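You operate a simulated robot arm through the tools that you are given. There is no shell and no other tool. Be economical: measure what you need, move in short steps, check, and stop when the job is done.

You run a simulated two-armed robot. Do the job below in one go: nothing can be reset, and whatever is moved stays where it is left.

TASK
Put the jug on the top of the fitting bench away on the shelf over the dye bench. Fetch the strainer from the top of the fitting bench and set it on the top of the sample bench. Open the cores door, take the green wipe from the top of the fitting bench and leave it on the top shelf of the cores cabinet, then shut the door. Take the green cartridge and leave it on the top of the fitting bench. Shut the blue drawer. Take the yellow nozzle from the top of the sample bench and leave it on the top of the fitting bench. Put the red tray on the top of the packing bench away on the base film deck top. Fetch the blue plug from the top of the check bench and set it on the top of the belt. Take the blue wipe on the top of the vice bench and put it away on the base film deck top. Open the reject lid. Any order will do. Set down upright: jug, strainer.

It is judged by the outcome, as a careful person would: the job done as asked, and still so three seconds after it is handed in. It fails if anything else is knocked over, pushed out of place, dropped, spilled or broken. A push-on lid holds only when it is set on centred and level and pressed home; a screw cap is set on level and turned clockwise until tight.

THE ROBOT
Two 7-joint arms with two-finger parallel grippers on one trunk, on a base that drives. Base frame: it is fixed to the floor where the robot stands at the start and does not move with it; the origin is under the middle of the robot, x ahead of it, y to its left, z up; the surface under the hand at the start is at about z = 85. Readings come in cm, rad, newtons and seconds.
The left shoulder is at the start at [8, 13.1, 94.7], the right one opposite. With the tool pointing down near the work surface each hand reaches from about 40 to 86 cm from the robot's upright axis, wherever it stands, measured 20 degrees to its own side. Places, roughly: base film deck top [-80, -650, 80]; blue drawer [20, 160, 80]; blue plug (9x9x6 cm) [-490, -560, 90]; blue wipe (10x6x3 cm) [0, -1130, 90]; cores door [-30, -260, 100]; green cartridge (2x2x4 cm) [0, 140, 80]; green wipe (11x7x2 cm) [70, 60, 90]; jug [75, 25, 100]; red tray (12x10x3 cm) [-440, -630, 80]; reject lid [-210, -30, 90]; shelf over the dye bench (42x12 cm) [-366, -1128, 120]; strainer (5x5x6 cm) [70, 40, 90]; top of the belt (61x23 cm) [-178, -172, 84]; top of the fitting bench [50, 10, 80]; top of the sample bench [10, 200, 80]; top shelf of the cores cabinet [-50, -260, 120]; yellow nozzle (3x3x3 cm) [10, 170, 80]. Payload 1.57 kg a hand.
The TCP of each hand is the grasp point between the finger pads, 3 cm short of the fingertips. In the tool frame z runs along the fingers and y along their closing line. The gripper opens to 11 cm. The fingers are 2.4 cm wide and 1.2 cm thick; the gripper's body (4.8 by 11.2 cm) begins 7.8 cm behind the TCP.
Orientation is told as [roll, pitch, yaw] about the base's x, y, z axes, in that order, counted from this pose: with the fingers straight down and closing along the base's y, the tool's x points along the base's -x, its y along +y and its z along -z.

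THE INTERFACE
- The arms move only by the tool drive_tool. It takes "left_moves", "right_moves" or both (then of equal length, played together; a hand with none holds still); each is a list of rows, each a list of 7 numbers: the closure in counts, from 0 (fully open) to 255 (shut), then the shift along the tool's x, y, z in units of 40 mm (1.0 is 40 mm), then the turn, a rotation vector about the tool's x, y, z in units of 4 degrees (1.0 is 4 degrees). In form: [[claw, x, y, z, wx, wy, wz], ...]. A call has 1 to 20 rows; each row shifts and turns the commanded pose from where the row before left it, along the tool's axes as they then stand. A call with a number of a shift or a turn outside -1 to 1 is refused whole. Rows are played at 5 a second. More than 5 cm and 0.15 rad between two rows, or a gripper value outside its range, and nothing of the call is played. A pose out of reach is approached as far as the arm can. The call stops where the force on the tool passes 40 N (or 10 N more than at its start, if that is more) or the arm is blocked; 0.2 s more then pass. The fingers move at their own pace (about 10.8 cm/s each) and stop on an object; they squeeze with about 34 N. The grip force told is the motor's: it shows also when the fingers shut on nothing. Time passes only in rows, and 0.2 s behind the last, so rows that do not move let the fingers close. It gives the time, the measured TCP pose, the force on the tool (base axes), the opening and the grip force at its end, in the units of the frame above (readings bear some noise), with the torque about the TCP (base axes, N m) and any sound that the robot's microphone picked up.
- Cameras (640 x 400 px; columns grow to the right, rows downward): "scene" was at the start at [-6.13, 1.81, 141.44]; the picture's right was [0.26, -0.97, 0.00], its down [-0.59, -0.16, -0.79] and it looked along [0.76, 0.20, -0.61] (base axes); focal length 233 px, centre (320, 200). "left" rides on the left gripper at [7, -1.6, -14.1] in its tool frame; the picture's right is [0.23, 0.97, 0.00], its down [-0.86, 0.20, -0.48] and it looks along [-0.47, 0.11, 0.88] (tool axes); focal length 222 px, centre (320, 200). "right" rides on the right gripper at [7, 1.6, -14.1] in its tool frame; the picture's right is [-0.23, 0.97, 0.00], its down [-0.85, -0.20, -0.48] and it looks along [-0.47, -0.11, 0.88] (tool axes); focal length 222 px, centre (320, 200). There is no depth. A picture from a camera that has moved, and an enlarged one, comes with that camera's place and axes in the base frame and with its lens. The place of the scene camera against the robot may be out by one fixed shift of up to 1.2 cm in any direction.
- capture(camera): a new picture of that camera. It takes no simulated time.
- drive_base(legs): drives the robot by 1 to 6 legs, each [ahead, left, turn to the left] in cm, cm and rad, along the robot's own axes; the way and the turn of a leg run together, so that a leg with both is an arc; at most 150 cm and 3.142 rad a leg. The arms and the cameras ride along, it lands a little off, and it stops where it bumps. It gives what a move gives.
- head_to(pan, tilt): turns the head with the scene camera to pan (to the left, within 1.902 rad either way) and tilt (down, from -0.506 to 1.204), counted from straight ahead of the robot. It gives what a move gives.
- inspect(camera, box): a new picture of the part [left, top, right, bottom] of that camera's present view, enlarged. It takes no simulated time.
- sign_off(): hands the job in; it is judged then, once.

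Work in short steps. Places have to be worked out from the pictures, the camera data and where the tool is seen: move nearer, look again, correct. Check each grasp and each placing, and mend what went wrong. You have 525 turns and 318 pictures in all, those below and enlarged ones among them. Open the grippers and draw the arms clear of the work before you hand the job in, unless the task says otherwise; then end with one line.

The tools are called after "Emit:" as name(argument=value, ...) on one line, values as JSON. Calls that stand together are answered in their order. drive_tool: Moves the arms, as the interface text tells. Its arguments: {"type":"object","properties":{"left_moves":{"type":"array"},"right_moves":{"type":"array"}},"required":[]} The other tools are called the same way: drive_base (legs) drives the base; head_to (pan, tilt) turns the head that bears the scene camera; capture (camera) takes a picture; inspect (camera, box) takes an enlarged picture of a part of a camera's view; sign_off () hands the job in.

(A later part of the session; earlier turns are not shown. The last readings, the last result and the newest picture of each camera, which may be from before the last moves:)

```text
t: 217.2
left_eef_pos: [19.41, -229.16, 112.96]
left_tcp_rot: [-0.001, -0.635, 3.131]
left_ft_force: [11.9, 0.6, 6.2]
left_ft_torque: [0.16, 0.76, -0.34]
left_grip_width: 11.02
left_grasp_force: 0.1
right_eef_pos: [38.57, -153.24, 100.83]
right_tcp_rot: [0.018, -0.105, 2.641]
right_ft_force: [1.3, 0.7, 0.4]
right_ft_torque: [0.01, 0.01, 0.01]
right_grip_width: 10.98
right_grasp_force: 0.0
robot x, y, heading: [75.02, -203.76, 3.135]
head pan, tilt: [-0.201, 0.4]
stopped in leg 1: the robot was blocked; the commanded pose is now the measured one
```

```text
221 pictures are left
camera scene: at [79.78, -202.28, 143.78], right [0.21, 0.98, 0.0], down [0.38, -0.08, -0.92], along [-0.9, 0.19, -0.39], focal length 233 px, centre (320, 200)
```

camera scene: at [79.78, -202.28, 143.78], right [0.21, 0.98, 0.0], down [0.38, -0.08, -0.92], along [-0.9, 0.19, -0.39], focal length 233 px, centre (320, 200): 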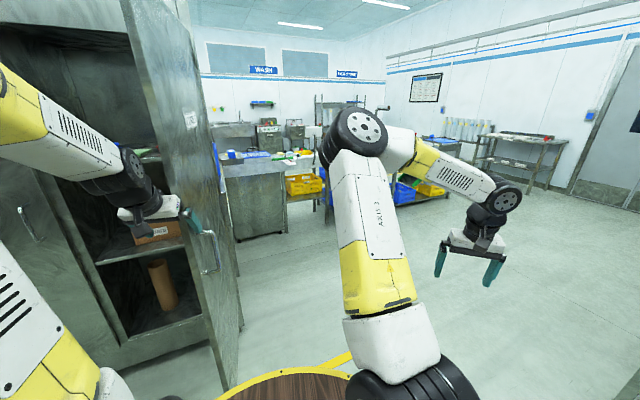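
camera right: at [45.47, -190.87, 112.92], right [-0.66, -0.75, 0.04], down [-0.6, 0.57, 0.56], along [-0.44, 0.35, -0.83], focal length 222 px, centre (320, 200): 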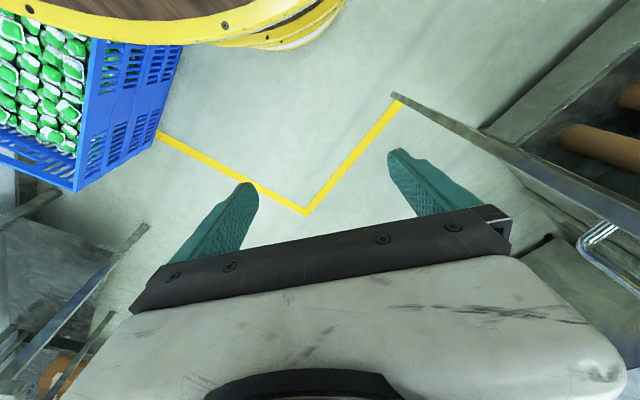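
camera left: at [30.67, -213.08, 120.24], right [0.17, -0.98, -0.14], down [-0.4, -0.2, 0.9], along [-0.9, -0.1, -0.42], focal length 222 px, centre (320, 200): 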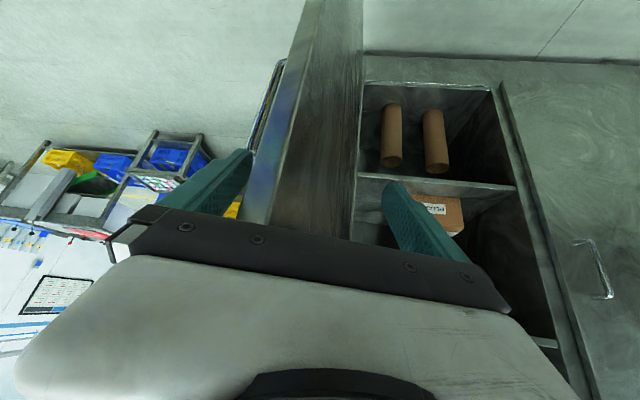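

Emit:
drive_tool(left_moves=[[0, 0.35, 0, -0.27, 0, 0, 0], [0, 0.2, 0, -0.15, 0, 0, 0], [0, 0, 0.3, 0, 0, 0, 0], [0, 0, 0.3, 0, 0, 0, 0], [0, 0, 0.3, 0, 0, 0, 0], [0, 0, 0.3, 0, 0, 0, 0], [0, 0, 0.3, 0, 0, 0, 0], [0, 0, 0.3, 0, 0, 0, 0], [0, 0, 0.3, 0, 0, 0, 0]])

Emit:
drive_tool(left_moves=[[0, 0, 0.3, 0, 0, 0, 0], [0, 0, 0.3, 0, 0, 0, 0], [0, 0, 0.3, 0, 0, 0, 0], [0, 0, 0.3, 0, 0, 0, 0], [0, 0, 0.3, 0, 0, 0, 0], [0, 0, 0.3, 0, 0, 0, 0]])

Emit:
capture(camera="scene")

Emit:
capture(camera="left")

```text
t: 219.2
left_eef_pos: [21.98, -237.67, 112.88]
left_tcp_rot: [-0.001, -0.635, 3.132]
left_ft_force: [-0.7, 0.3, 0.0]
left_ft_torque: [0.01, 0.0, 0.01]
left_grip_width: 10.99
left_grasp_force: 0.1
right_eef_pos: [38.4, -153.17, 100.86]
right_tcp_rot: [0.019, -0.104, 2.639]
right_ft_force: [-0.3, -0.5, 0.0]
right_ft_torque: [0.01, 0.0, 0.03]
right_grip_width: 11.02
right_grasp_force: 0.0
robot x, y, heading: [74.91, -203.75, 3.136]
head pan, tilt: [-0.201, 0.4]
```

```text
t: 220.6
left_eef_pos: [21.97, -244.77, 112.9]
left_tcp_rot: [-0.001, -0.635, 3.132]
left_ft_force: [0.1, 0.4, 0.3]
left_ft_torque: [0.02, 0.02, 0.01]
left_grip_width: 11.01
left_grasp_force: 0.1
right_eef_pos: [38.38, -153.31, 100.88]
right_tcp_rot: [0.021, -0.105, 2.64]
right_ft_force: [-0.3, -0.7, -0.2]
right_ft_torque: [-0.02, -0.01, 0.02]
right_grip_width: 10.99
right_grasp_force: 0.0
robot x, y, heading: [75.35, -203.68, 3.137]
head pan, tilt: [-0.201, 0.4]
```

```text
220 pictures are left
camera scene: at [79.68, -202.27, 143.79], right [0.21, 0.98, 0.0], down [0.38, -0.08, -0.92], along [-0.9, 0.19, -0.39], focal length 233 px, centre (320, 200)
```

scene: 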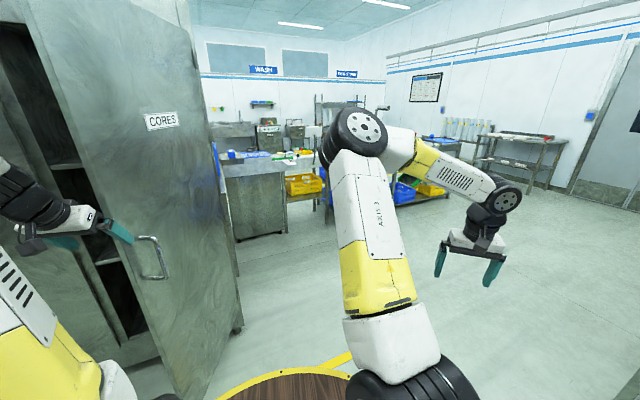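

```text
219 pictures are left
camera left: at [35.99, -243.56, 120.17], right [0.17, -0.98, -0.14], down [-0.41, -0.2, 0.89], along [-0.9, -0.1, -0.43], focal length 222 px, centre (320, 200)
```

left: 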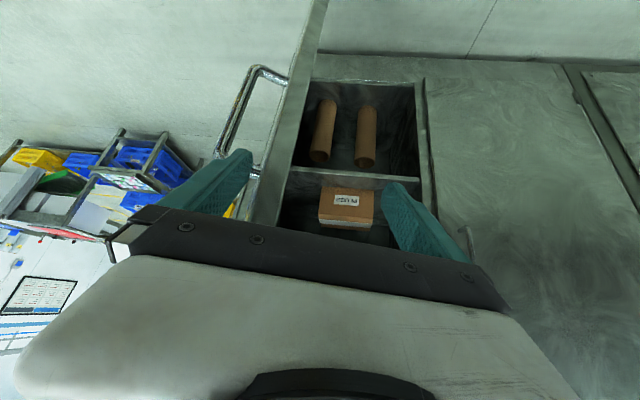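

The door is now about 60° open and its outside is reachable. I take the left hand off the edge, raise it above handle height, close the fingers, and push the face shut by driving forward.

Emit:
drive_tool(left_moves=[[0, 0.66, 0, -0.5, 0, 0, 0], [0, 0.66, 0, -0.5, 0, 0, 0], [0, 0.66, 0, -0.5, 0, 0, 0], [255, -0.45, 0, -0.6, 0, 0, 0], [255, -0.45, 0, -0.6, 0, 0, 0], [255, -0.45, 0, -0.6, 0, 0, 0]])

Emit:
capture(camera="left")

Emit:
head_to(pan=0.2, tilt=0.3)

Emit:
capture(camera="scene")

```text
t: 222.0
left_eef_pos: [31.8, -245.03, 122.15]
left_tcp_rot: [-0.001, -0.634, 3.132]
left_ft_force: [0.0, -0.4, -0.5]
left_ft_torque: [-0.01, 0.0, -0.02]
left_grip_width: 0.0
left_grasp_force: 21.0
right_eef_pos: [38.41, -153.32, 100.9]
right_tcp_rot: [0.02, -0.105, 2.64]
right_ft_force: [-0.3, -0.6, 0.0]
right_ft_torque: [-0.01, -0.01, 0.01]
right_grip_width: 11.01
right_grasp_force: 0.1
robot x, y, heading: [75.19, -203.8, 3.131]
head pan, tilt: [-0.201, 0.4]
```

```text
218 pictures are left
camera left: at [45.89, -243.66, 129.32], right [0.17, -0.98, -0.14], down [-0.41, -0.2, 0.89], along [-0.9, -0.1, -0.43], focal length 222 px, centre (320, 200)
```

left: 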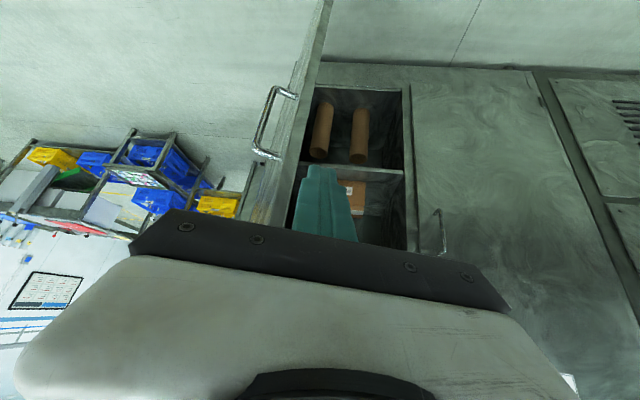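

```text
t: 222.9
left_eef_pos: [31.76, -244.91, 121.99]
left_tcp_rot: [-0.003, -0.635, 3.132]
left_ft_force: [0.2, -0.3, 0.1]
left_ft_torque: [-0.01, 0.01, -0.04]
left_grip_width: 0.0
left_grasp_force: 21.5
right_eef_pos: [38.57, -153.23, 100.82]
right_tcp_rot: [0.02, -0.104, 2.641]
right_ft_force: [-0.1, -0.9, -0.1]
right_ft_torque: [-0.03, -0.02, -0.02]
right_grip_width: 11.0
right_grasp_force: 0.0
robot x, y, heading: [75.64, -203.87, 3.133]
head pan, tilt: [0.201, 0.3]
```

```text
217 pictures are left
camera scene: at [79.59, -205.98, 144.71], right [-0.19, 0.98, 0.0], down [0.29, 0.06, -0.96], along [-0.94, -0.18, -0.3], focal length 233 px, centre (320, 200)
```

scene: 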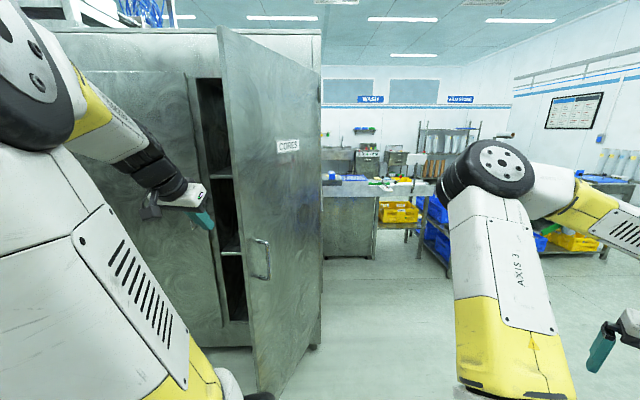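

The door's edge is near [20, -241], so the hand must first come to the outer side. I move it over and forward, then push left.

Emit:
drive_tool(left_moves=[[255, 0, -0.9, 0, 0, 0, 0], [255, 0, -0.9, 0, 0, 0, 0], [255, 0, -0.9, 0, 0, 0, 0], [255, 0, -0.9, 0, 0, 0, 0], [255, 0, -0.9, 0, 0, 0, 0], [255, 0, -0.9, 0, 0, 0, 0], [255, 0, -0.6, 0, 0, 0, 0], [255, -0.7, 0, 0.54, 0, 0, 0], [255, -0.7, 0, 0.54, 0, 0, 0], [255, -0.7, 0, 0.54, 0, 0, 0], [255, -0.7, 0, 0.54, 0, 0, 0], [255, -0.7, 0, 0.54, 0, 0, 0], [255, -0.7, 0, 0.54, 0, 0, 0]])

Emit:
capture(camera="scene")

```text
t: 225.7
left_eef_pos: [10.84, -220.75, 121.72]
left_tcp_rot: [-0.001, -0.636, 3.134]
left_ft_force: [1.0, 0.2, 0.4]
left_ft_torque: [0.02, -0.03, 0.02]
left_grip_width: 0.02
left_grasp_force: 21.5
right_eef_pos: [38.63, -153.32, 100.94]
right_tcp_rot: [0.018, -0.105, 2.64]
right_ft_force: [0.4, 0.5, 0.3]
right_ft_torque: [-0.02, 0.02, 0.02]
right_grip_width: 11.0
right_grasp_force: 0.2
robot x, y, heading: [75.17, -203.83, 3.137]
head pan, tilt: [0.201, 0.3]
```

```text
216 pictures are left
camera scene: at [79.63, -205.99, 144.71], right [-0.19, 0.98, 0.0], down [0.29, 0.06, -0.96], along [-0.94, -0.18, -0.3], focal length 233 px, centre (320, 200)
```

scene: 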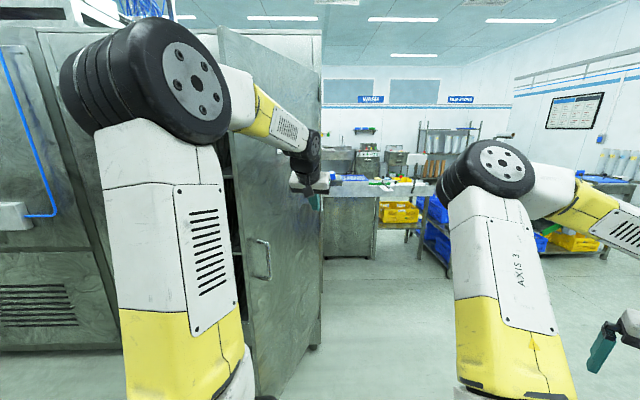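

Emit:
drive_tool(left_moves=[[255, 0, 0.4, 0, 0, 0, 0], [255, 0, 0.4, 0, 0, 0, 0], [255, 0, 0.4, 0, 0, 0, 0], [255, 0, 0.4, 0, 0, 0, 0], [255, 0, 0.4, 0, 0, 0, 0], [255, 0, 0.4, 0, 0, 0, 0], [255, 0, 0.4, 0, 0, 0, 0], [255, 0, 0.4, 0, 0, 0, 0], [255, 0, 0.4, 0, 0, 0, 0], [255, 0, 0.4, 0, 0, 0, 0], [255, 0, 0.4, 0, 0, 0, 0], [255, 0, 0.4, 0, 0, 0, 0]])

Emit:
capture(camera="scene")

```text
t: 228.3
left_eef_pos: [10.49, -239.87, 121.61]
left_tcp_rot: [-0.001, -0.636, 3.132]
left_ft_force: [-0.2, 0.0, -0.2]
left_ft_torque: [-0.03, -0.01, -0.02]
left_grip_width: 0.0
left_grasp_force: 21.7
right_eef_pos: [38.52, -153.21, 100.85]
right_tcp_rot: [0.02, -0.106, 2.639]
right_ft_force: [0.5, -0.4, -0.1]
right_ft_torque: [0.0, 0.0, -0.02]
right_grip_width: 10.98
right_grasp_force: 0.1
robot x, y, heading: [75.2, -203.72, 3.132]
head pan, tilt: [0.201, 0.3]
```

```text
215 pictures are left
camera scene: at [79.58, -205.97, 144.71], right [-0.19, 0.98, 0.0], down [0.29, 0.06, -0.96], along [-0.94, -0.18, -0.3], focal length 233 px, centre (320, 200)
```

scene: 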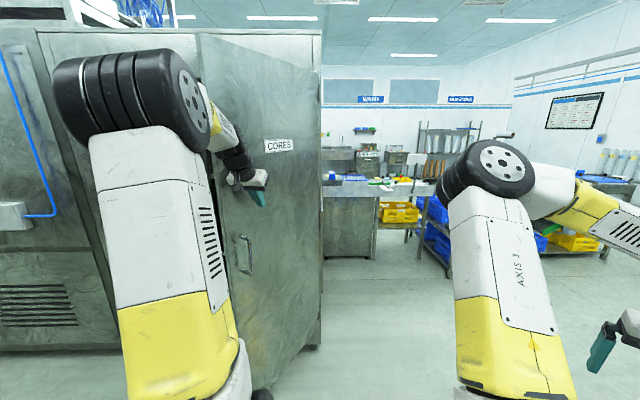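

The door is swinging shut. I push on by driving forward.

Emit:
drive_base(legs=[[12, 3, 0], [12, 3, 0]])

Emit:
capture(camera="scene")

```text
t: 230.4
left_eef_pos: [-13.44, -245.67, 121.67]
left_tcp_rot: [0.0, -0.634, 3.132]
left_ft_force: [-0.4, -0.4, -0.2]
left_ft_torque: [0.01, -0.01, 0.06]
left_grip_width: 0.0
left_grasp_force: 21.0
right_eef_pos: [14.34, -159.19, 100.82]
right_tcp_rot: [0.019, -0.105, 2.64]
right_ft_force: [-0.8, -0.2, -0.5]
right_ft_torque: [0.04, -0.05, 0.03]
right_grip_width: 11.01
right_grasp_force: 0.0
robot x, y, heading: [51.19, -209.6, 3.137]
head pan, tilt: [0.201, 0.3]
```

```text
214 pictures are left
camera scene: at [55.51, -211.84, 144.71], right [-0.19, 0.98, 0.0], down [0.29, 0.06, -0.96], along [-0.94, -0.18, -0.3], focal length 233 px, centre (320, 200)
```

scene: 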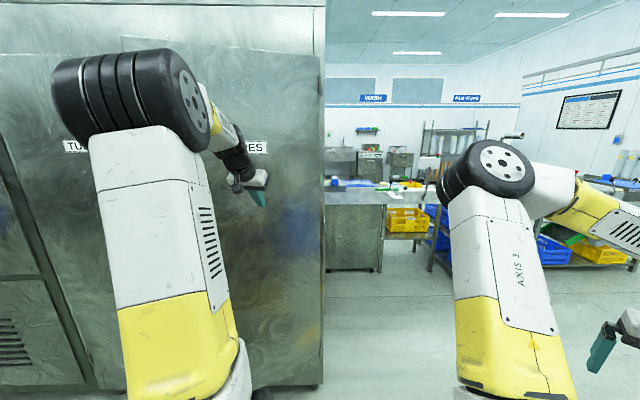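

Nearly shut; I press the last centimetres with the arm.

Emit:
drive_tool(left_moves=[[255, -0.2, 0.3, 0.15, 0, 0, 0], [255, -0.2, 0.3, 0.15, 0, 0, 0], [255, -0.2, 0.3, 0.15, 0, 0, 0], [255, -0.2, 0.3, 0.15, 0, 0, 0], [255, -0.2, 0, 0.15, 0, 0, 0], [255, -0.2, 0, 0.15, 0, 0, 0]])

Emit:
capture(camera="left")

```text
t: 231.8
left_eef_pos: [-19.52, -250.46, 121.52]
left_tcp_rot: [-0.002, -0.638, 3.131]
left_ft_force: [0.6, 0.5, -0.1]
left_ft_torque: [-0.02, 0.01, 0.01]
left_grip_width: 0.0
left_grasp_force: 21.3
right_eef_pos: [14.29, -159.14, 100.87]
right_tcp_rot: [0.019, -0.103, 2.64]
right_ft_force: [1.6, -0.5, -0.5]
right_ft_torque: [-0.02, 0.05, 0.01]
right_grip_width: 10.99
right_grasp_force: 0.2
robot x, y, heading: [50.71, -209.5, 3.138]
head pan, tilt: [0.201, 0.3]
```

```text
213 pictures are left
camera left: at [-5.45, -249.24, 128.82], right [0.17, -0.98, -0.14], down [-0.41, -0.2, 0.89], along [-0.9, -0.1, -0.43], focal length 222 px, centre (320, 200)
```

left: 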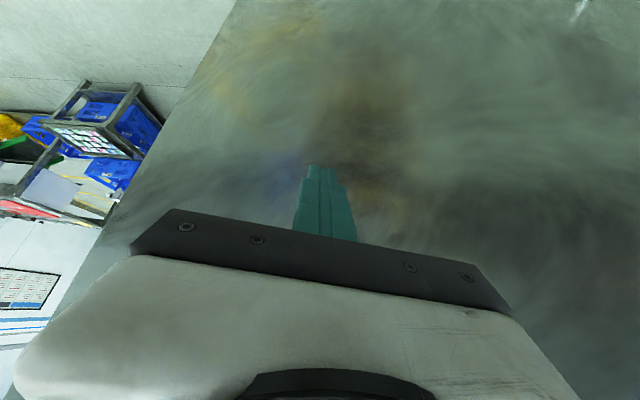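

Emit:
drive_base(legs=[[4, 0, 0]])

Emit:
drive_tool(left_moves=[[255, -0.2, 0.2, 0.15, 0, 0, 0], [255, -0.2, 0.2, 0.15, 0, 0, 0], [255, -0.2, 0.2, 0.15, 0, 0, 0], [255, -0.2, 0.2, 0.15, 0, 0, 0]])

Emit:
head_to(pan=0.6, tilt=0.4)

Emit:
capture(camera="scene")

```text
t: 232.7
left_eef_pos: [-23.63, -250.4, 121.56]
left_tcp_rot: [-0.004, -0.638, 3.132]
left_ft_force: [0.5, 0.3, 1.2]
left_ft_torque: [0.03, -0.02, 0.01]
left_grip_width: 0.0
left_grasp_force: 21.0
right_eef_pos: [10.44, -159.12, 100.77]
right_tcp_rot: [0.019, -0.104, 2.641]
right_ft_force: [-0.1, -0.2, -0.1]
right_ft_torque: [-0.03, 0.03, -0.02]
right_grip_width: 11.01
right_grasp_force: 0.1
robot x, y, heading: [47.38, -209.37, 3.141]
head pan, tilt: [0.201, 0.3]
```

```text
t: 233.2
left_eef_pos: [-24.53, -251.35, 121.64]
left_tcp_rot: [-0.013, -0.623, 3.13]
left_ft_force: [22.6, 8.2, 9.6]
left_ft_torque: [0.04, -0.17, -0.01]
left_grip_width: 0.0
left_grasp_force: 20.8
right_eef_pos: [10.61, -158.97, 100.85]
right_tcp_rot: [0.02, -0.103, 2.641]
right_ft_force: [0.5, -0.5, -1.0]
right_ft_torque: [0.01, 0.02, 0.02]
right_grip_width: 10.99
right_grasp_force: 0.0
robot x, y, heading: [47.28, -209.42, 3.133]
head pan, tilt: [0.201, 0.3]
stopped in row 2 (left hand): the force on the tool passed its limit at 59 N (the readings are from after the stop); the commanded pose is now the measured one
```

```text
t: 234.1
left_eef_pos: [-24.46, -251.46, 121.48]
left_tcp_rot: [-0.011, -0.624, 3.131]
left_ft_force: [33.5, 12.4, 11.7]
left_ft_torque: [0.11, -0.29, 0.01]
left_grip_width: 0.0
left_grasp_force: 21.0
right_eef_pos: [10.48, -159.06, 100.84]
right_tcp_rot: [0.022, -0.106, 2.64]
right_ft_force: [0.1, 0.8, 0.0]
right_ft_torque: [0.0, 0.01, -0.01]
right_grip_width: 11.0
right_grasp_force: 0.0
robot x, y, heading: [47.49, -209.17, 3.136]
head pan, tilt: [0.6, 0.4]
```

```text
212 pictures are left
camera scene: at [53.21, -215.08, 143.78], right [-0.56, 0.83, 0.0], down [0.32, 0.22, -0.92], along [-0.76, -0.52, -0.39], focal length 233 px, centre (320, 200)
```

scene: 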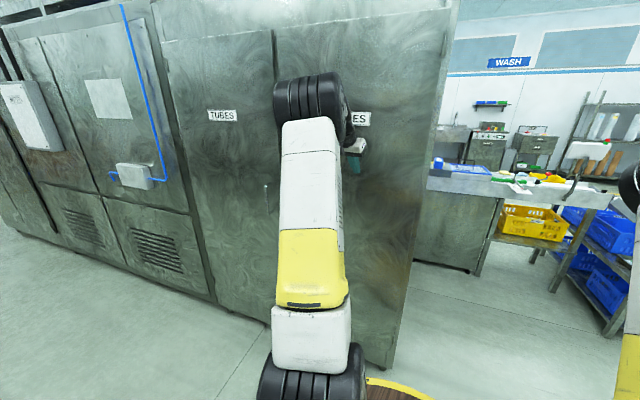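

Emit:
inspect(camera="scene", box=[200, 0, 480, 180])

```text
2.22 times, centred on (340, 90) of scene
camera zoom: at [53.21, -215.08, 143.78], right [-0.56, 0.83, 0.0], down [0.32, 0.22, -0.92], along [-0.76, -0.52, -0.39], focal length 518 px, centre (276, 444)
```

zoom: 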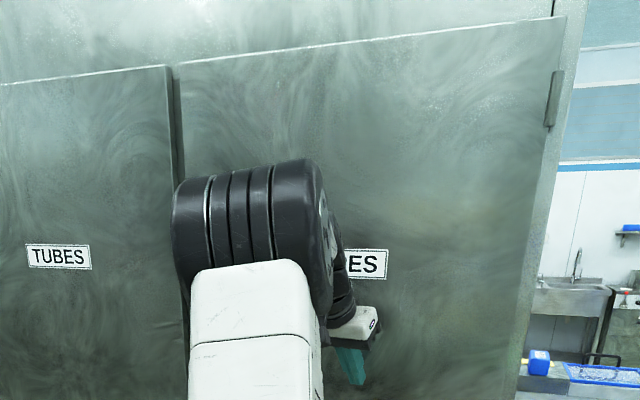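

It looks shut; to be sure I press once near the free edge.

Emit:
drive_tool(left_moves=[[255, 0.6, 0, -0.45, 0, 0, 0], [255, 0.6, 0, -0.45, 0, 0, 0]])

Emit:
drive_base(legs=[[0, 20, 0]])

Emit:
drive_tool(left_moves=[[255, -0.4, 0, 0.3, 0, 0, 0], [255, -0.4, 0, 0.3, 0, 0, 0], [255, -0.2, 0, 0.15, 0, 0, 0], [255, -0.2, 0, 0.15, 0, 0, 0], [255, -0.2, 0, 0.15, 0, 0, 0], [255, -0.2, 0, 0.15, 0, 0, 0]])

Emit:
capture(camera="left")

```text
t: 234.7
left_eef_pos: [-18.98, -251.54, 121.54]
left_tcp_rot: [-0.011, -0.623, 3.131]
left_ft_force: [-0.1, -0.3, -0.4]
left_ft_torque: [-0.01, 0.01, -0.03]
left_grip_width: 0.0
left_grasp_force: 21.2
right_eef_pos: [10.39, -159.07, 100.82]
right_tcp_rot: [0.018, -0.104, 2.641]
right_ft_force: [-0.7, 0.3, -0.2]
right_ft_torque: [0.0, 0.04, -0.02]
right_grip_width: 11.0
right_grasp_force: 0.2
robot x, y, heading: [47.36, -209.61, 3.133]
head pan, tilt: [0.6, 0.4]
```

```text
t: 236.3
left_eef_pos: [-19.03, -271.81, 121.53]
left_tcp_rot: [-0.011, -0.623, 3.132]
left_ft_force: [0.4, 0.0, 0.0]
left_ft_torque: [-0.01, 0.01, -0.02]
left_grip_width: 0.0
left_grasp_force: 21.3
right_eef_pos: [10.32, -179.28, 100.93]
right_tcp_rot: [0.018, -0.104, 2.643]
right_ft_force: [0.2, -0.2, -0.1]
right_ft_torque: [-0.01, 0.01, 0.02]
right_grip_width: 11.01
right_grasp_force: 0.0
robot x, y, heading: [47.11, -229.85, 3.133]
head pan, tilt: [0.6, 0.4]
```

```text
t: 236.7
left_eef_pos: [-20.09, -271.72, 121.55]
left_tcp_rot: [-0.016, -0.615, 3.132]
left_ft_force: [15.6, 5.4, 6.5]
left_ft_torque: [0.04, -0.12, -0.01]
left_grip_width: 0.03
left_grasp_force: 20.9
right_eef_pos: [10.35, -179.38, 100.77]
right_tcp_rot: [0.02, -0.105, 2.643]
right_ft_force: [0.6, -0.1, 0.6]
right_ft_torque: [0.01, -0.01, 0.04]
right_grip_width: 11.0
right_grasp_force: 0.0
robot x, y, heading: [47.28, -229.55, 3.139]
head pan, tilt: [0.6, 0.4]
stopped in row 2 (left hand): the force on the tool passed its limit at 49 N (the readings are from after the stop); the commanded pose is now the measured one
```

```text
210 pictures are left
camera left: at [-6.2, -270.58, 129.05], right [0.17, -0.98, -0.14], down [-0.43, -0.2, 0.88], along [-0.89, -0.09, -0.45], focal length 222 px, centre (320, 200)
```

left: 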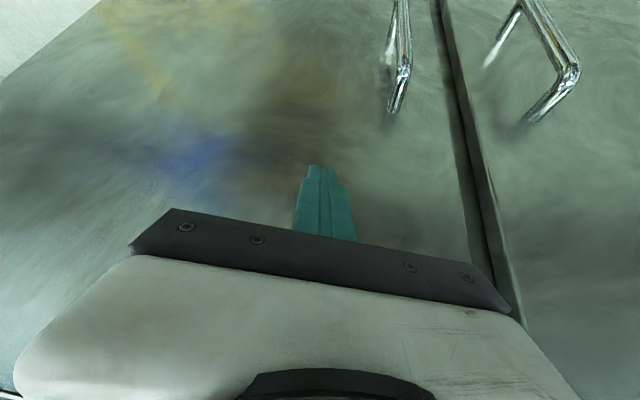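

The contact line fits the cabinet's own slight rotation: the door is fully shut. I retract the left hand and drive back to the open area.

Emit:
drive_tool(left_moves=[[255, 0.7, 0, -0.54, 0, 0, 0], [255, 0.7, 0, -0.54, 0, 0, 0], [255, 0.7, 0, -0.54, 0, 0, 0], [255, 0.7, 0, -0.54, 0, 0, 0], [255, 0.7, 0, -0.54, 0, 0, 0], [255, 0.7, 0, -0.54, 0, 0, 0], [100, 0, 0, 0, 0, 1, 0], [0, 0, 0, 0, 0, 1, 0], [0, 0, 0, 0, 0, 1, 0], [0, 0, 0, 0, 0, 1, 0], [0, 0, 0, 0, 0, 1, 0], [0, 0, 0, 0, 0, 1, 0], [0, 0, 0, 0, 0, 1, 0], [0, 0, 0, 0, 0, 1, 0], [0, 0, 0, 0, 0, 0.8, 0]])

Emit:
drive_base(legs=[[0, -25, 0], [40, -62, 0], [30, -60, 0]])

Emit:
head_to(pan=-0.5, tilt=0.4)

Emit:
capture(camera="scene")

```text
t: 239.9
left_eef_pos: [1.0, -272.14, 122.32]
left_tcp_rot: [-0.012, 0.001, 3.126]
left_ft_force: [-0.5, 0.8, 0.0]
left_ft_torque: [0.0, 0.0, 0.0]
left_grip_width: 11.03
left_grasp_force: 0.0
right_eef_pos: [10.18, -179.33, 100.83]
right_tcp_rot: [0.017, -0.103, 2.643]
right_ft_force: [1.1, -0.4, 0.8]
right_ft_torque: [-0.03, 0.0, 0.0]
right_grip_width: 11.01
right_grasp_force: 0.0
robot x, y, heading: [47.27, -229.93, 3.133]
head pan, tilt: [0.6, 0.4]
```

```text
t: 248.6
left_eef_pos: [-68.07, -125.34, 122.37]
left_tcp_rot: [-0.011, 0.001, 3.126]
left_ft_force: [-0.9, 0.5, 0.4]
left_ft_torque: [0.01, 0.04, 0.01]
left_grip_width: 10.99
left_grasp_force: 0.1
right_eef_pos: [-58.67, -32.59, 100.8]
right_tcp_rot: [0.019, -0.105, 2.642]
right_ft_force: [-0.3, 0.3, -0.2]
right_ft_torque: [0.02, -0.03, -0.02]
right_grip_width: 11.0
right_grasp_force: 0.1
robot x, y, heading: [-21.78, -82.76, 3.136]
head pan, tilt: [0.6, 0.4]
```

```text
t: 250.0
left_eef_pos: [-68.04, -125.36, 122.29]
left_tcp_rot: [-0.013, 0.0, 3.125]
left_ft_force: [0.4, -0.5, 1.0]
left_ft_torque: [-0.02, 0.01, 0.02]
left_grip_width: 10.98
left_grasp_force: 0.0
right_eef_pos: [-58.64, -32.55, 100.8]
right_tcp_rot: [0.019, -0.104, 2.642]
right_ft_force: [0.7, 0.6, -0.9]
right_ft_torque: [0.01, 0.04, 0.01]
right_grip_width: 11.01
right_grasp_force: 0.0
robot x, y, heading: [-21.48, -82.81, 3.134]
head pan, tilt: [-0.499, 0.4]
```

```text
209 pictures are left
camera scene: at [-16.53, -78.93, 143.79], right [0.48, 0.88, 0.0], down [0.34, -0.19, -0.92], along [-0.81, 0.45, -0.39], focal length 233 px, centre (320, 200)
```

scene: 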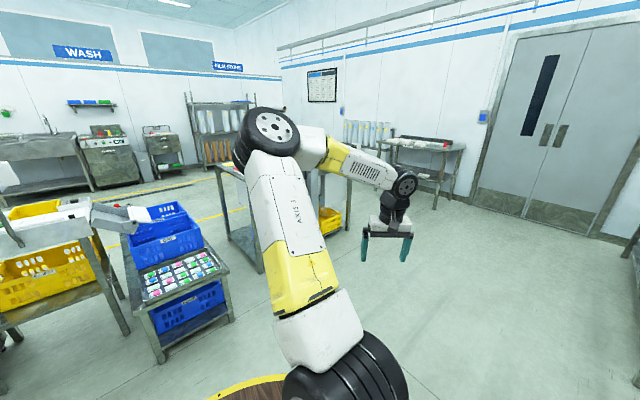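

I use the open floor to bring the right arm back to its normal elbow-out posture: first pitch the hand forward out at the right.

Emit:
drive_tool(right_moves=[[0, 0, 0, 0, 0, -1, -0.4], [0, 0, 0, 0, 0, -1, -0.4], [0, 0, 0, 0, 0, -1, -0.4], [0, 0, 0, 0, 0, -1, -0.4], [0, 0, 0, 0, 0, -1, -0.4], [0, 0, 0, 0, 0, -1, -0.4], [0, 0, 0, 0, 0, -1, -0.4], [0, 0, 0, 0, 0, -1, -0.4], [0, 0, 0, 0, 0, -1, 0], [0, 0, 0, 0, 0, -1, 0], [0, 0, 0, 0, 0, -1, 0], [0, 0, 0, 0, 0, -1, 0], [0, 0, 0, 0, 0, -1, 0], [0, 0, 0, 0, 0, -1, 0], [0, 0, 0, 0, 0, -1, 0], [0, 0, 0, 0, 0, -1, 0], [0, 0, 0, 0, 0, -1, 0]])

Emit:
capture(camera="scene")

Emit:
capture(camera="right")

```text
t: 253.6
left_eef_pos: [-68.13, -125.41, 122.4]
left_tcp_rot: [-0.012, 0.0, 3.127]
left_ft_force: [-0.7, -0.2, 0.2]
left_ft_torque: [0.0, 0.01, -0.01]
left_grip_width: 10.98
left_grasp_force: 0.0
right_eef_pos: [-58.79, -32.3, 100.82]
right_tcp_rot: [-0.225, -1.282, 3.07]
right_ft_force: [-1.1, 0.8, 0.7]
right_ft_torque: [-0.02, -0.02, 0.01]
right_grip_width: 10.99
right_grasp_force: 0.0
right hand out of reach, approached as far as the arm can: row 17
robot x, y, heading: [-21.82, -82.7, 3.136]
head pan, tilt: [-0.499, 0.4]
```

```text
208 pictures are left
camera scene: at [-16.51, -78.94, 143.79], right [0.48, 0.88, 0.0], down [0.34, -0.19, -0.92], along [-0.81, 0.45, -0.39], focal length 233 px, centre (320, 200)
```

scene: 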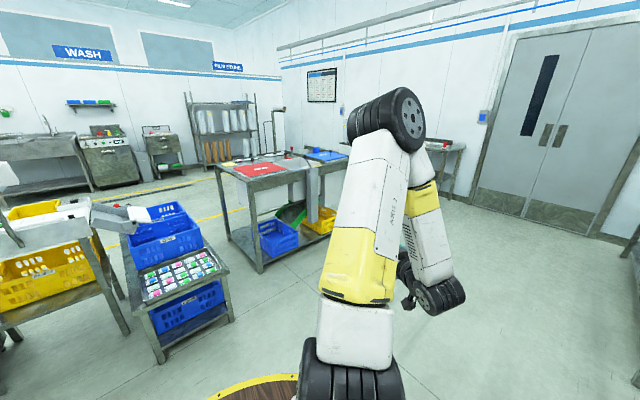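

```text
207 pictures are left
camera right: at [-44.24, -38.08, 97.89], right [-0.34, -0.93, 0.16], down [0.25, 0.07, 0.96], along [-0.9, 0.37, 0.21], focal length 222 px, centre (320, 200)
```

right: 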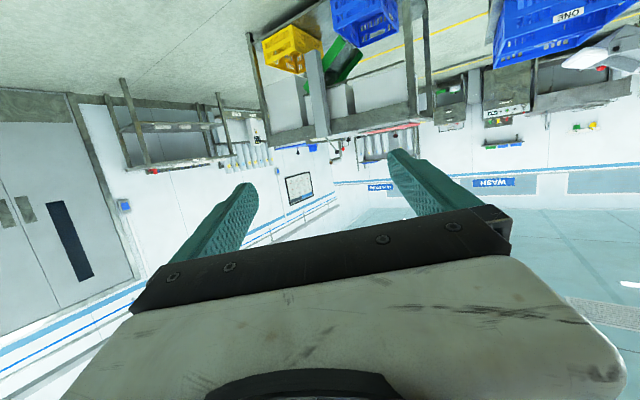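

The elbow is now outward. I bring the hand to the front centre and pitch it down again.

Emit:
drive_tool(right_moves=[[0, -0.29, 0.87, 0.21, 0, 0, 0], [0, -0.29, 0.87, 0.21, 0, 0, 0], [0, -0.29, 0.87, 0.21, 0, 0, 0], [0, -0.29, 0.87, 0.21, 0, 0, 0], [0, -0.29, 0.87, 0.21, 0, 0, 0], [0, -0.29, 0.87, 0.21, 0, 0, 0], [0, -0.29, 0.87, 0.21, 0, 0, 0], [0, -0.29, 0.87, 0.21, 0, 0, 0], [0, -0.29, 0.87, 0.21, 0, 0, 0], [0, -0.29, 0.87, 0.21, 0, 0, 0], [0, -0.29, 0.87, 0.21, 0, 0, 0]])

Emit:
drive_tool(right_moves=[[0, 0, 0, 0, 0, 1, 0], [0, 0, 0, 0, 0, 1, 0], [0, 0, 0, 0, 0, 1, 0], [0, 0, 0, 0, 0, 1, 0], [0, 0, 0, 0, 0, 1, 0], [0, 0, 0, 0, 0, 1, 0], [0, 0, 0, 0, 0, 1, 0], [0, 0, 0, 0, 0, 1, 0], [0, 0, 0, 0, 0, 1, 0], [0, 0, 0, 0, 0, 1, 0], [0, 0, 0, 0, 0, 1, 0], [0, 0, 0, 0, 0, 1, 0], [0, 0, 0, 0, 0, 1, 0], [0, 0, 0, 0, 0, 1, 0], [0, 0, 0, 0, 0, 1, 0], [0, 0, 0, 0, 0, 1, 0], [0, 0, 0, 0, 0, 1, 0], [0, 0, 0, 0, 0, 1, 0]])

Emit:
head_to(pan=0.0, tilt=0.4)

Emit:
capture(camera="scene")

```text
t: 256.0
left_eef_pos: [-67.97, -125.37, 122.34]
left_tcp_rot: [-0.012, 0.001, 3.126]
left_ft_force: [-0.1, -0.4, -0.5]
left_ft_torque: [-0.02, 0.02, 0.02]
left_grip_width: 11.01
left_grasp_force: 0.0
right_eef_pos: [-85.79, -58.68, 107.71]
right_tcp_rot: [-0.224, -1.282, 3.063]
right_ft_force: [-0.1, 0.2, -0.3]
right_ft_torque: [-0.02, -0.03, 0.02]
right_grip_width: 10.98
right_grasp_force: 0.0
right hand out of reach, approached as far as the arm can: row 1, 2, 3, 4, 5
robot x, y, heading: [-21.87, -82.64, 3.139]
head pan, tilt: [-0.499, 0.4]
```

```text
t: 259.8
left_eef_pos: [-68.12, -125.24, 122.25]
left_tcp_rot: [-0.011, 0.001, 3.126]
left_ft_force: [0.2, -0.6, 0.5]
left_ft_torque: [0.0, 0.02, 0.0]
left_grip_width: 10.99
left_grasp_force: 0.0
right_eef_pos: [-85.53, -58.14, 107.84]
right_tcp_rot: [-0.087, -0.14, 2.839]
right_ft_force: [-0.2, -0.4, 0.6]
right_ft_torque: [-0.02, -0.01, -0.01]
right_grip_width: 10.97
right_grasp_force: 0.0
right hand out of reach, approached as far as the arm can: row 8, 10
robot x, y, heading: [-22.18, -82.65, 3.135]
head pan, tilt: [-0.499, 0.4]
```

```text
t: 260.7
left_eef_pos: [-68.0, -125.4, 122.26]
left_tcp_rot: [-0.012, 0.002, 3.128]
left_ft_force: [-0.1, 0.4, -0.3]
left_ft_torque: [-0.02, 0.0, -0.02]
left_grip_width: 11.01
left_grasp_force: 0.0
right_eef_pos: [-85.73, -58.18, 107.88]
right_tcp_rot: [-0.087, -0.14, 2.839]
right_ft_force: [-0.4, -0.7, -0.6]
right_ft_torque: [-0.03, -0.04, 0.0]
right_grip_width: 11.03
right_grasp_force: 0.1
robot x, y, heading: [-21.91, -82.84, 3.138]
head pan, tilt: [0.0, 0.4]
```

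```text
206 pictures are left
camera scene: at [-17.68, -83.34, 143.79], right [0.01, 1.0, 0.0], down [0.39, 0.0, -0.92], along [-0.92, 0.01, -0.39], focal length 233 px, centre (320, 200)
```

scene: 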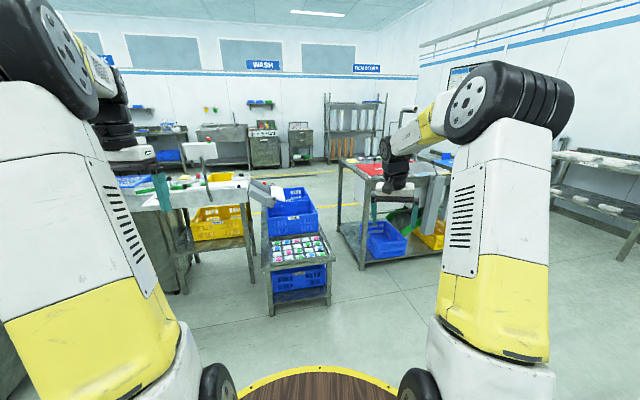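

Both arms are back in normal posture. I level the right hand and drive toward the table ahead where the reject lid should be (about [-210, -30]).

Emit:
drive_tool(right_moves=[[0, 0.6, 0, 0, -0.31, 0.5, -1], [0, 0.6, 0, 0, -0.31, 0.5, -1], [0, 0.6, 0, 0, -0.31, 0.5, -1], [0, 0.6, 0, 0, -0.31, 0.5, -1], [0, 0.6, 0, 0, 0, 0, -0.25]])

Emit:
drive_base(legs=[[50, -50, 0], [50, 0, 0]])

Emit:
capture(camera="scene")

Emit:
capture(camera="right")

```text
t: 261.9
left_eef_pos: [-68.03, -125.41, 122.29]
left_tcp_rot: [-0.013, 0.002, 3.125]
left_ft_force: [-0.4, 0.4, 0.9]
left_ft_torque: [0.0, -0.05, 0.01]
left_grip_width: 10.99
left_grasp_force: 0.0
right_eef_pos: [-73.87, -60.04, 107.22]
right_tcp_rot: [-0.017, 0.014, 3.129]
right_ft_force: [0.0, -0.5, 0.1]
right_ft_torque: [-0.01, 0.0, 0.01]
right_grip_width: 10.98
right_grasp_force: 0.0
robot x, y, heading: [-22.17, -83.22, 3.138]
head pan, tilt: [0.0, 0.4]
```

```text
t: 268.3
left_eef_pos: [-168.21, -74.29, 122.31]
left_tcp_rot: [-0.013, 0.0, 3.122]
left_ft_force: [-0.6, 0.5, -0.3]
left_ft_torque: [0.01, -0.01, 0.03]
left_grip_width: 10.99
left_grasp_force: 0.1
right_eef_pos: [-173.93, -8.98, 107.21]
right_tcp_rot: [-0.018, 0.013, 3.123]
right_ft_force: [-0.5, -0.2, -0.2]
right_ft_torque: [0.0, 0.02, 0.02]
right_grip_width: 10.98
right_grasp_force: 0.0
robot x, y, heading: [-121.87, -32.39, 3.135]
head pan, tilt: [0.0, 0.4]
```

```text
205 pictures are left
camera scene: at [-117.79, -32.48, 143.79], right [0.01, 1.0, 0.0], down [0.39, 0.0, -0.92], along [-0.92, 0.01, -0.39], focal length 233 px, centre (320, 200)
```

scene: 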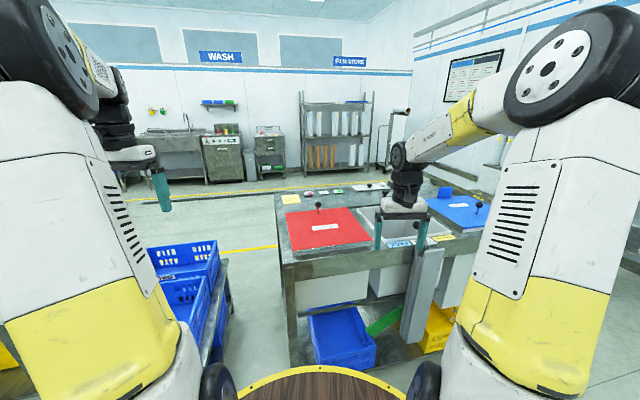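

```text
204 pictures are left
camera right: at [-167.13, -10.97, 121.3], right [-0.24, -0.97, -0.02], down [-0.86, 0.21, 0.47], along [-0.45, 0.13, -0.88], focal length 222 px, centre (320, 200)
```

right: 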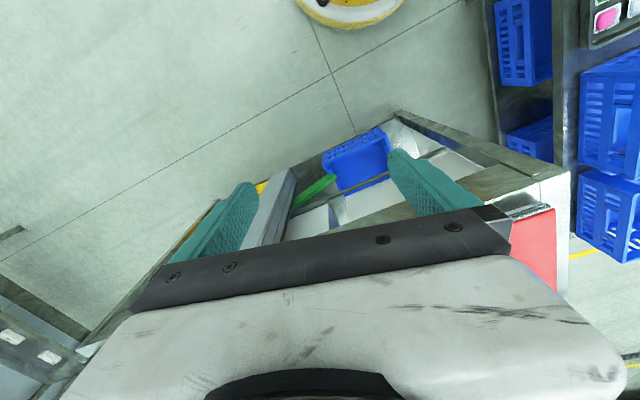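

Emit:
inspect(camera="scene", box=[260, 170, 500, 290])

```text
2.67 times, centred on (380, 230) of scene
camera zoom: at [-117.79, -32.48, 143.79], right [0.01, 1.0, 0.0], down [0.39, 0.0, -0.92], along [-0.92, 0.01, -0.39], focal length 622 px, centre (160, 120)
```

zoom: 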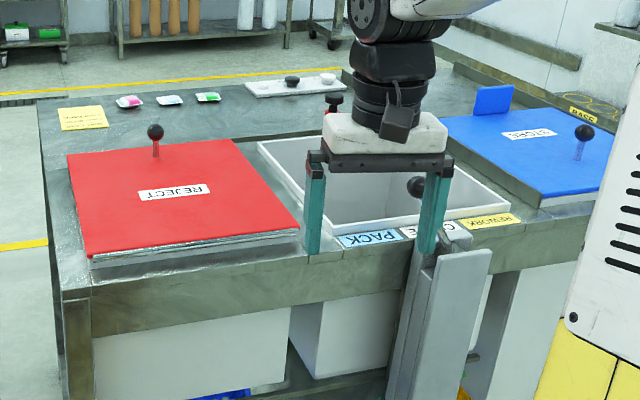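

The red REJECT lid is a flat plate about [-221, -29], with its knob toward the far side, so the hinge may be on the near edge. I drive closer and look with the left hand camera.

Emit:
drive_tool(left_moves=[[0, 0, -0.9, 0, 0, 0, 0], [0, 0, -0.9, 0, 0, 0, 0], [0, 0, -0.9, 0, 0, 0, 0], [0, 0, -0.9, 0, 0, 0, 0], [0, 0, -0.9, 0, 0, 0, 0], [0, 0, -0.9, 0, 0, 0, 0], [0, 0, -0.9, 0, 0, 0, 0], [0, 0, -0.5, 0, 0, 0, 0]])

Emit:
drive_base(legs=[[30, 0, 0]])

Emit:
capture(camera="left")

Emit:
capture(camera="scene")

```text
t: 270.1
left_eef_pos: [-167.79, -47.1, 122.68]
left_tcp_rot: [-0.014, -0.001, 3.123]
left_ft_force: [-0.4, -0.2, 0.3]
left_ft_torque: [0.03, 0.0, 0.0]
left_grip_width: 11.02
left_grasp_force: 0.1
right_eef_pos: [-173.85, -8.9, 107.13]
right_tcp_rot: [-0.018, 0.014, 3.124]
right_ft_force: [-0.9, -0.2, 0.2]
right_ft_torque: [-0.01, -0.02, -0.02]
right_grip_width: 10.97
right_grasp_force: 0.0
robot x, y, heading: [-122.07, -32.12, 3.132]
head pan, tilt: [0.0, 0.4]
```

```text
t: 272.2
left_eef_pos: [-197.71, -46.9, 122.57]
left_tcp_rot: [-0.012, -0.001, 3.122]
left_ft_force: [-0.7, -0.3, 0.5]
left_ft_torque: [0.0, 0.01, -0.02]
left_grip_width: 11.0
left_grasp_force: 0.1
right_eef_pos: [-203.98, -8.7, 107.17]
right_tcp_rot: [-0.018, 0.012, 3.125]
right_ft_force: [-0.1, 0.1, -0.4]
right_ft_torque: [0.02, 0.03, 0.03]
right_grip_width: 11.02
right_grasp_force: 0.1
robot x, y, heading: [-151.87, -32.01, 3.136]
head pan, tilt: [0.0, 0.4]
```

```text
202 pictures are left
camera left: at [-190.65, -45.76, 136.76], right [0.21, -0.98, -0.01], down [-0.86, -0.19, 0.48], along [-0.47, -0.09, -0.88], focal length 222 px, centre (320, 200)
```

left: 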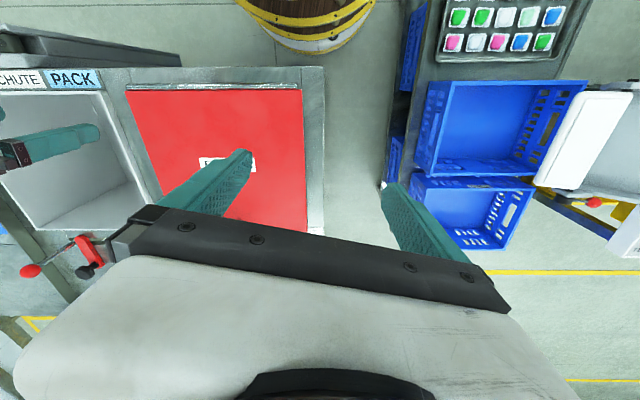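

```text
201 pictures are left
camera scene: at [-147.68, -32.21, 143.79], right [0.01, 1.0, 0.0], down [0.39, 0.0, -0.92], along [-0.92, 0.01, -0.39], focal length 233 px, centre (320, 200)
```

scene: 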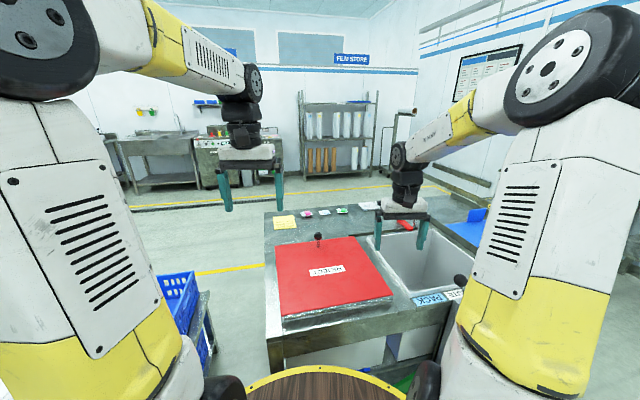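

The hinge runs along the near edge and the knob (about [-231, -32, 92]) is on the far side. I move the right hand clear, drive 8 cm closer, and bring the left hand over the knob.

Emit:
drive_tool(right_moves=[[0, 0.6, -0.8, 0, 0, 0, 0], [0, 0.6, -0.8, 0, 0, 0, 0], [0, 0.6, -0.8, 0, 0, 0, 0], [0, 0.6, -0.8, 0, 0, 0, 0], [0, 0.6, -0.8, 0, 0, 0, 0]])

Emit:
drive_base(legs=[[8, 0, 0]])

Emit:
drive_tool(left_moves=[[0, -0.8, -0.5, 0.2, 0, 0, 0], [0, -0.8, -0.5, 0.3, 0, 0, 0], [0, -0.8, -0.5, 0.3, 0, 0, 0], [0, -0.8, -0.5, 0.3, 0, 0, 0], [0, -0.6, -0.5, 0.3, 0, 0, 0], [0, -0.3, -0.5, 0.6, 0, 0, 0], [0, 0, -0.4, 0.6, 0, 0, 0]])

Emit:
capture(camera="left")

```text
t: 273.4
left_eef_pos: [-197.69, -47.02, 122.61]
left_tcp_rot: [-0.014, 0.001, 3.123]
left_ft_force: [-0.8, 0.0, -0.1]
left_ft_torque: [0.04, -0.04, -0.01]
left_grip_width: 10.97
left_grasp_force: 0.1
right_eef_pos: [-191.65, 7.07, 107.56]
right_tcp_rot: [-0.021, 0.015, 3.128]
right_ft_force: [-0.5, -0.6, -0.4]
right_ft_torque: [0.05, -0.03, -0.03]
right_grip_width: 10.99
right_grasp_force: 0.0
robot x, y, heading: [-151.87, -31.81, 3.132]
head pan, tilt: [0.0, 0.4]
```

```text
t: 274.4
left_eef_pos: [-205.65, -46.8, 122.67]
left_tcp_rot: [-0.013, -0.001, 3.122]
left_ft_force: [0.1, -0.6, 0.3]
left_ft_torque: [0.03, 0.02, 0.01]
left_grip_width: 11.0
left_grasp_force: 0.1
right_eef_pos: [-199.65, 7.16, 107.62]
right_tcp_rot: [-0.016, 0.015, 3.127]
right_ft_force: [0.2, 0.4, -0.1]
right_ft_torque: [0.03, 0.01, 0.02]
right_grip_width: 10.99
right_grasp_force: 0.0
robot x, y, heading: [-159.87, -31.65, 3.13]
head pan, tilt: [0.0, 0.4]
```

```text
t: 276.0
left_eef_pos: [-221.73, -32.65, 112.29]
left_tcp_rot: [-0.013, -0.001, 3.122]
left_ft_force: [1.2, -0.6, -0.4]
left_ft_torque: [0.03, 0.05, 0.0]
left_grip_width: 10.99
left_grasp_force: 0.1
right_eef_pos: [-199.66, 7.16, 107.63]
right_tcp_rot: [-0.017, 0.014, 3.126]
right_ft_force: [0.2, -0.2, 0.6]
right_ft_torque: [0.0, -0.02, -0.02]
right_grip_width: 10.99
right_grasp_force: 0.1
robot x, y, heading: [-159.88, -31.53, 3.132]
head pan, tilt: [0.0, 0.4]
```

```text
200 pictures are left
camera left: at [-214.74, -31.52, 126.46], right [0.21, -0.98, -0.01], down [-0.86, -0.19, 0.48], along [-0.47, -0.09, -0.88], focal length 222 px, centre (320, 200)
```

left: 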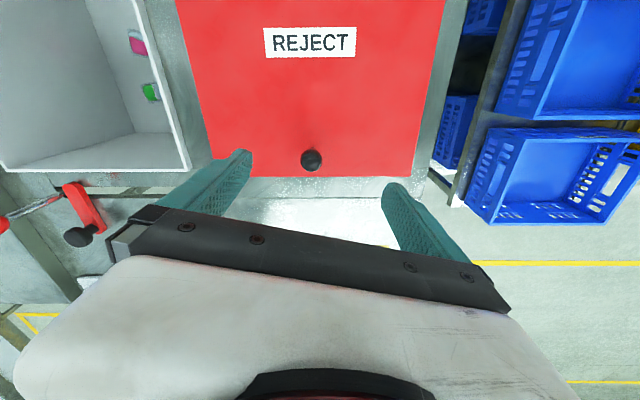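

The knob is at about [-226.5, -32.3]. I descend over it.

Emit:
drive_tool(left_moves=[[60, -0.6, -0.05, 0.7, 0, 0, 0], [60, -0.6, -0.04, 0.7, 0, 0, 0], [60, 0, 0, 0.9, 0, 0, 0], [60, 0, 0, 0.9, 0, 0, 0], [60, 0, 0, 0.8, 0, 0, 0]])

Emit:
capture(camera="left")

```text
t: 277.2
left_eef_pos: [-226.6, -32.12, 96.31]
left_tcp_rot: [-0.013, 0.001, 3.122]
left_ft_force: [-0.8, -0.5, 0.2]
left_ft_torque: [-0.01, 0.02, 0.01]
left_grip_width: 8.42
left_grasp_force: 0.1
right_eef_pos: [-199.67, 7.09, 107.73]
right_tcp_rot: [-0.018, 0.014, 3.127]
right_ft_force: [0.0, 0.0, 1.1]
right_ft_torque: [0.02, 0.0, 0.0]
right_grip_width: 11.03
right_grasp_force: 0.1
robot x, y, heading: [-159.88, -31.55, 3.129]
head pan, tilt: [0.0, 0.4]
```

```text
199 pictures are left
camera left: at [-219.51, -31.03, 110.46], right [0.21, -0.98, -0.01], down [-0.86, -0.19, 0.48], along [-0.47, -0.09, -0.88], focal length 222 px, centre (320, 200)
```

left: 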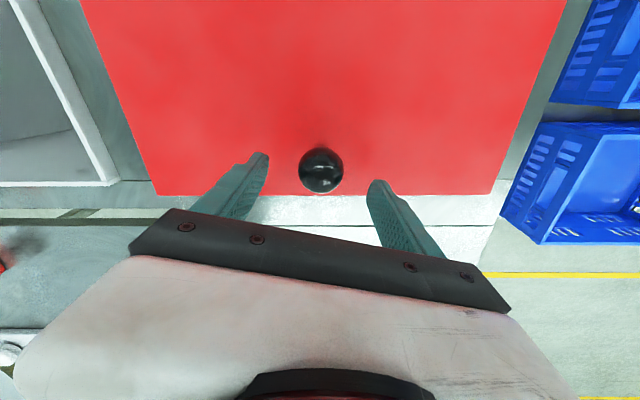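

The ball is at about [-225.6, -32.1, 94.5]. I close on it.

Emit:
drive_tool(left_moves=[[60, 0.25, 0, 0.45, 0, 0, 0], [255, 0, 0, 0, 0, 0, 0], [255, 0, 0, 0, 0, 0, 0], [255, 0, 0, 0, 0, 0, 0]])

Emit:
capture(camera="left")

```text
t: 278.2
left_eef_pos: [-225.47, -31.76, 94.58]
left_tcp_rot: [-0.015, 0.002, 3.121]
left_ft_force: [0.2, 13.5, -6.0]
left_ft_torque: [-0.06, 0.61, 0.03]
left_grip_width: 3.23
left_grasp_force: 40.1
right_eef_pos: [-199.82, 7.15, 107.61]
right_tcp_rot: [-0.016, 0.015, 3.125]
right_ft_force: [0.0, -0.3, 0.7]
right_ft_torque: [-0.03, 0.02, 0.02]
right_grip_width: 11.0
right_grasp_force: 0.1
robot x, y, heading: [-160.14, -31.54, 3.132]
head pan, tilt: [0.0, 0.4]
```

```text
198 pictures are left
camera left: at [-218.5, -30.79, 108.68], right [0.21, -0.98, -0.01], down [-0.86, -0.19, 0.48], along [-0.47, -0.09, -0.88], focal length 222 px, centre (320, 200)
```

left: 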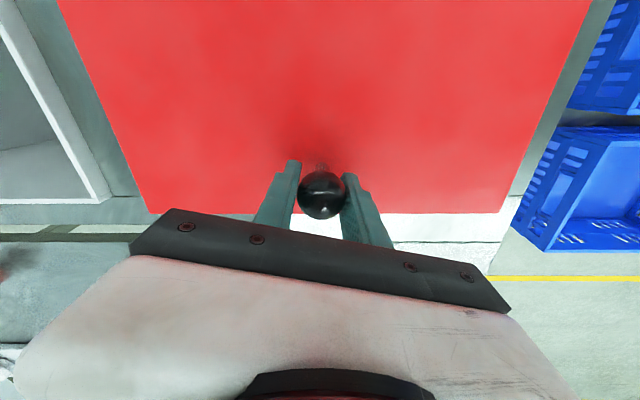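

Ball gripped. I lift the lid along its arc toward me.

Emit:
drive_tool(left_moves=[[255, 0.203, -0.044, -0.505, 0, 0, 0], [255, 0.245, -0.053, -0.485, 0, 0, 0], [255, 0.287, -0.061, -0.46, 0, 0, 0], [255, 0.325, -0.07, -0.433, 0, 0, 0], [255, 0.36, -0.077, -0.403, 0, 0, 0], [255, 0.392, -0.084, -0.369, 0, 0, 0]])

Emit:
capture(camera="scene")

```text
t: 279.6
left_eef_pos: [-218.18, -31.11, 105.0]
left_tcp_rot: [-0.01, 0.009, 3.123]
left_ft_force: [0.1, -0.4, -0.1]
left_ft_torque: [0.0, 0.0, 0.01]
left_grip_width: 0.0
left_grasp_force: 21.4
right_eef_pos: [-199.66, 7.14, 107.69]
right_tcp_rot: [-0.018, 0.012, 3.126]
right_ft_force: [-0.4, 0.2, -0.1]
right_ft_torque: [0.02, -0.04, -0.01]
right_grip_width: 10.99
right_grasp_force: 0.1
robot x, y, heading: [-159.79, -31.73, 3.131]
head pan, tilt: [0.0, 0.4]
```

```text
197 pictures are left
camera scene: at [-155.68, -32.15, 143.79], right [0.01, 1.0, 0.0], down [0.39, 0.0, -0.92], along [-0.92, 0.01, -0.39], focal length 233 px, centre (320, 200)
```

scene: 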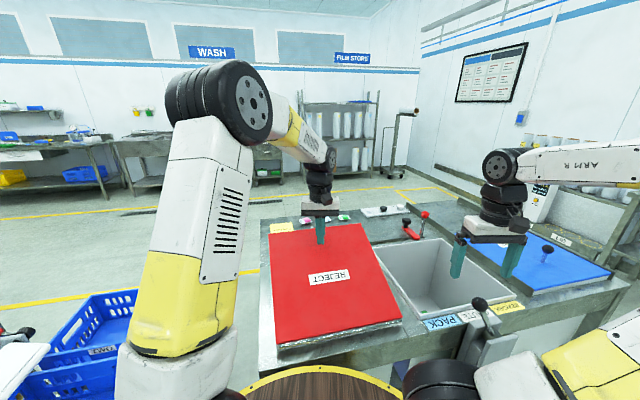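

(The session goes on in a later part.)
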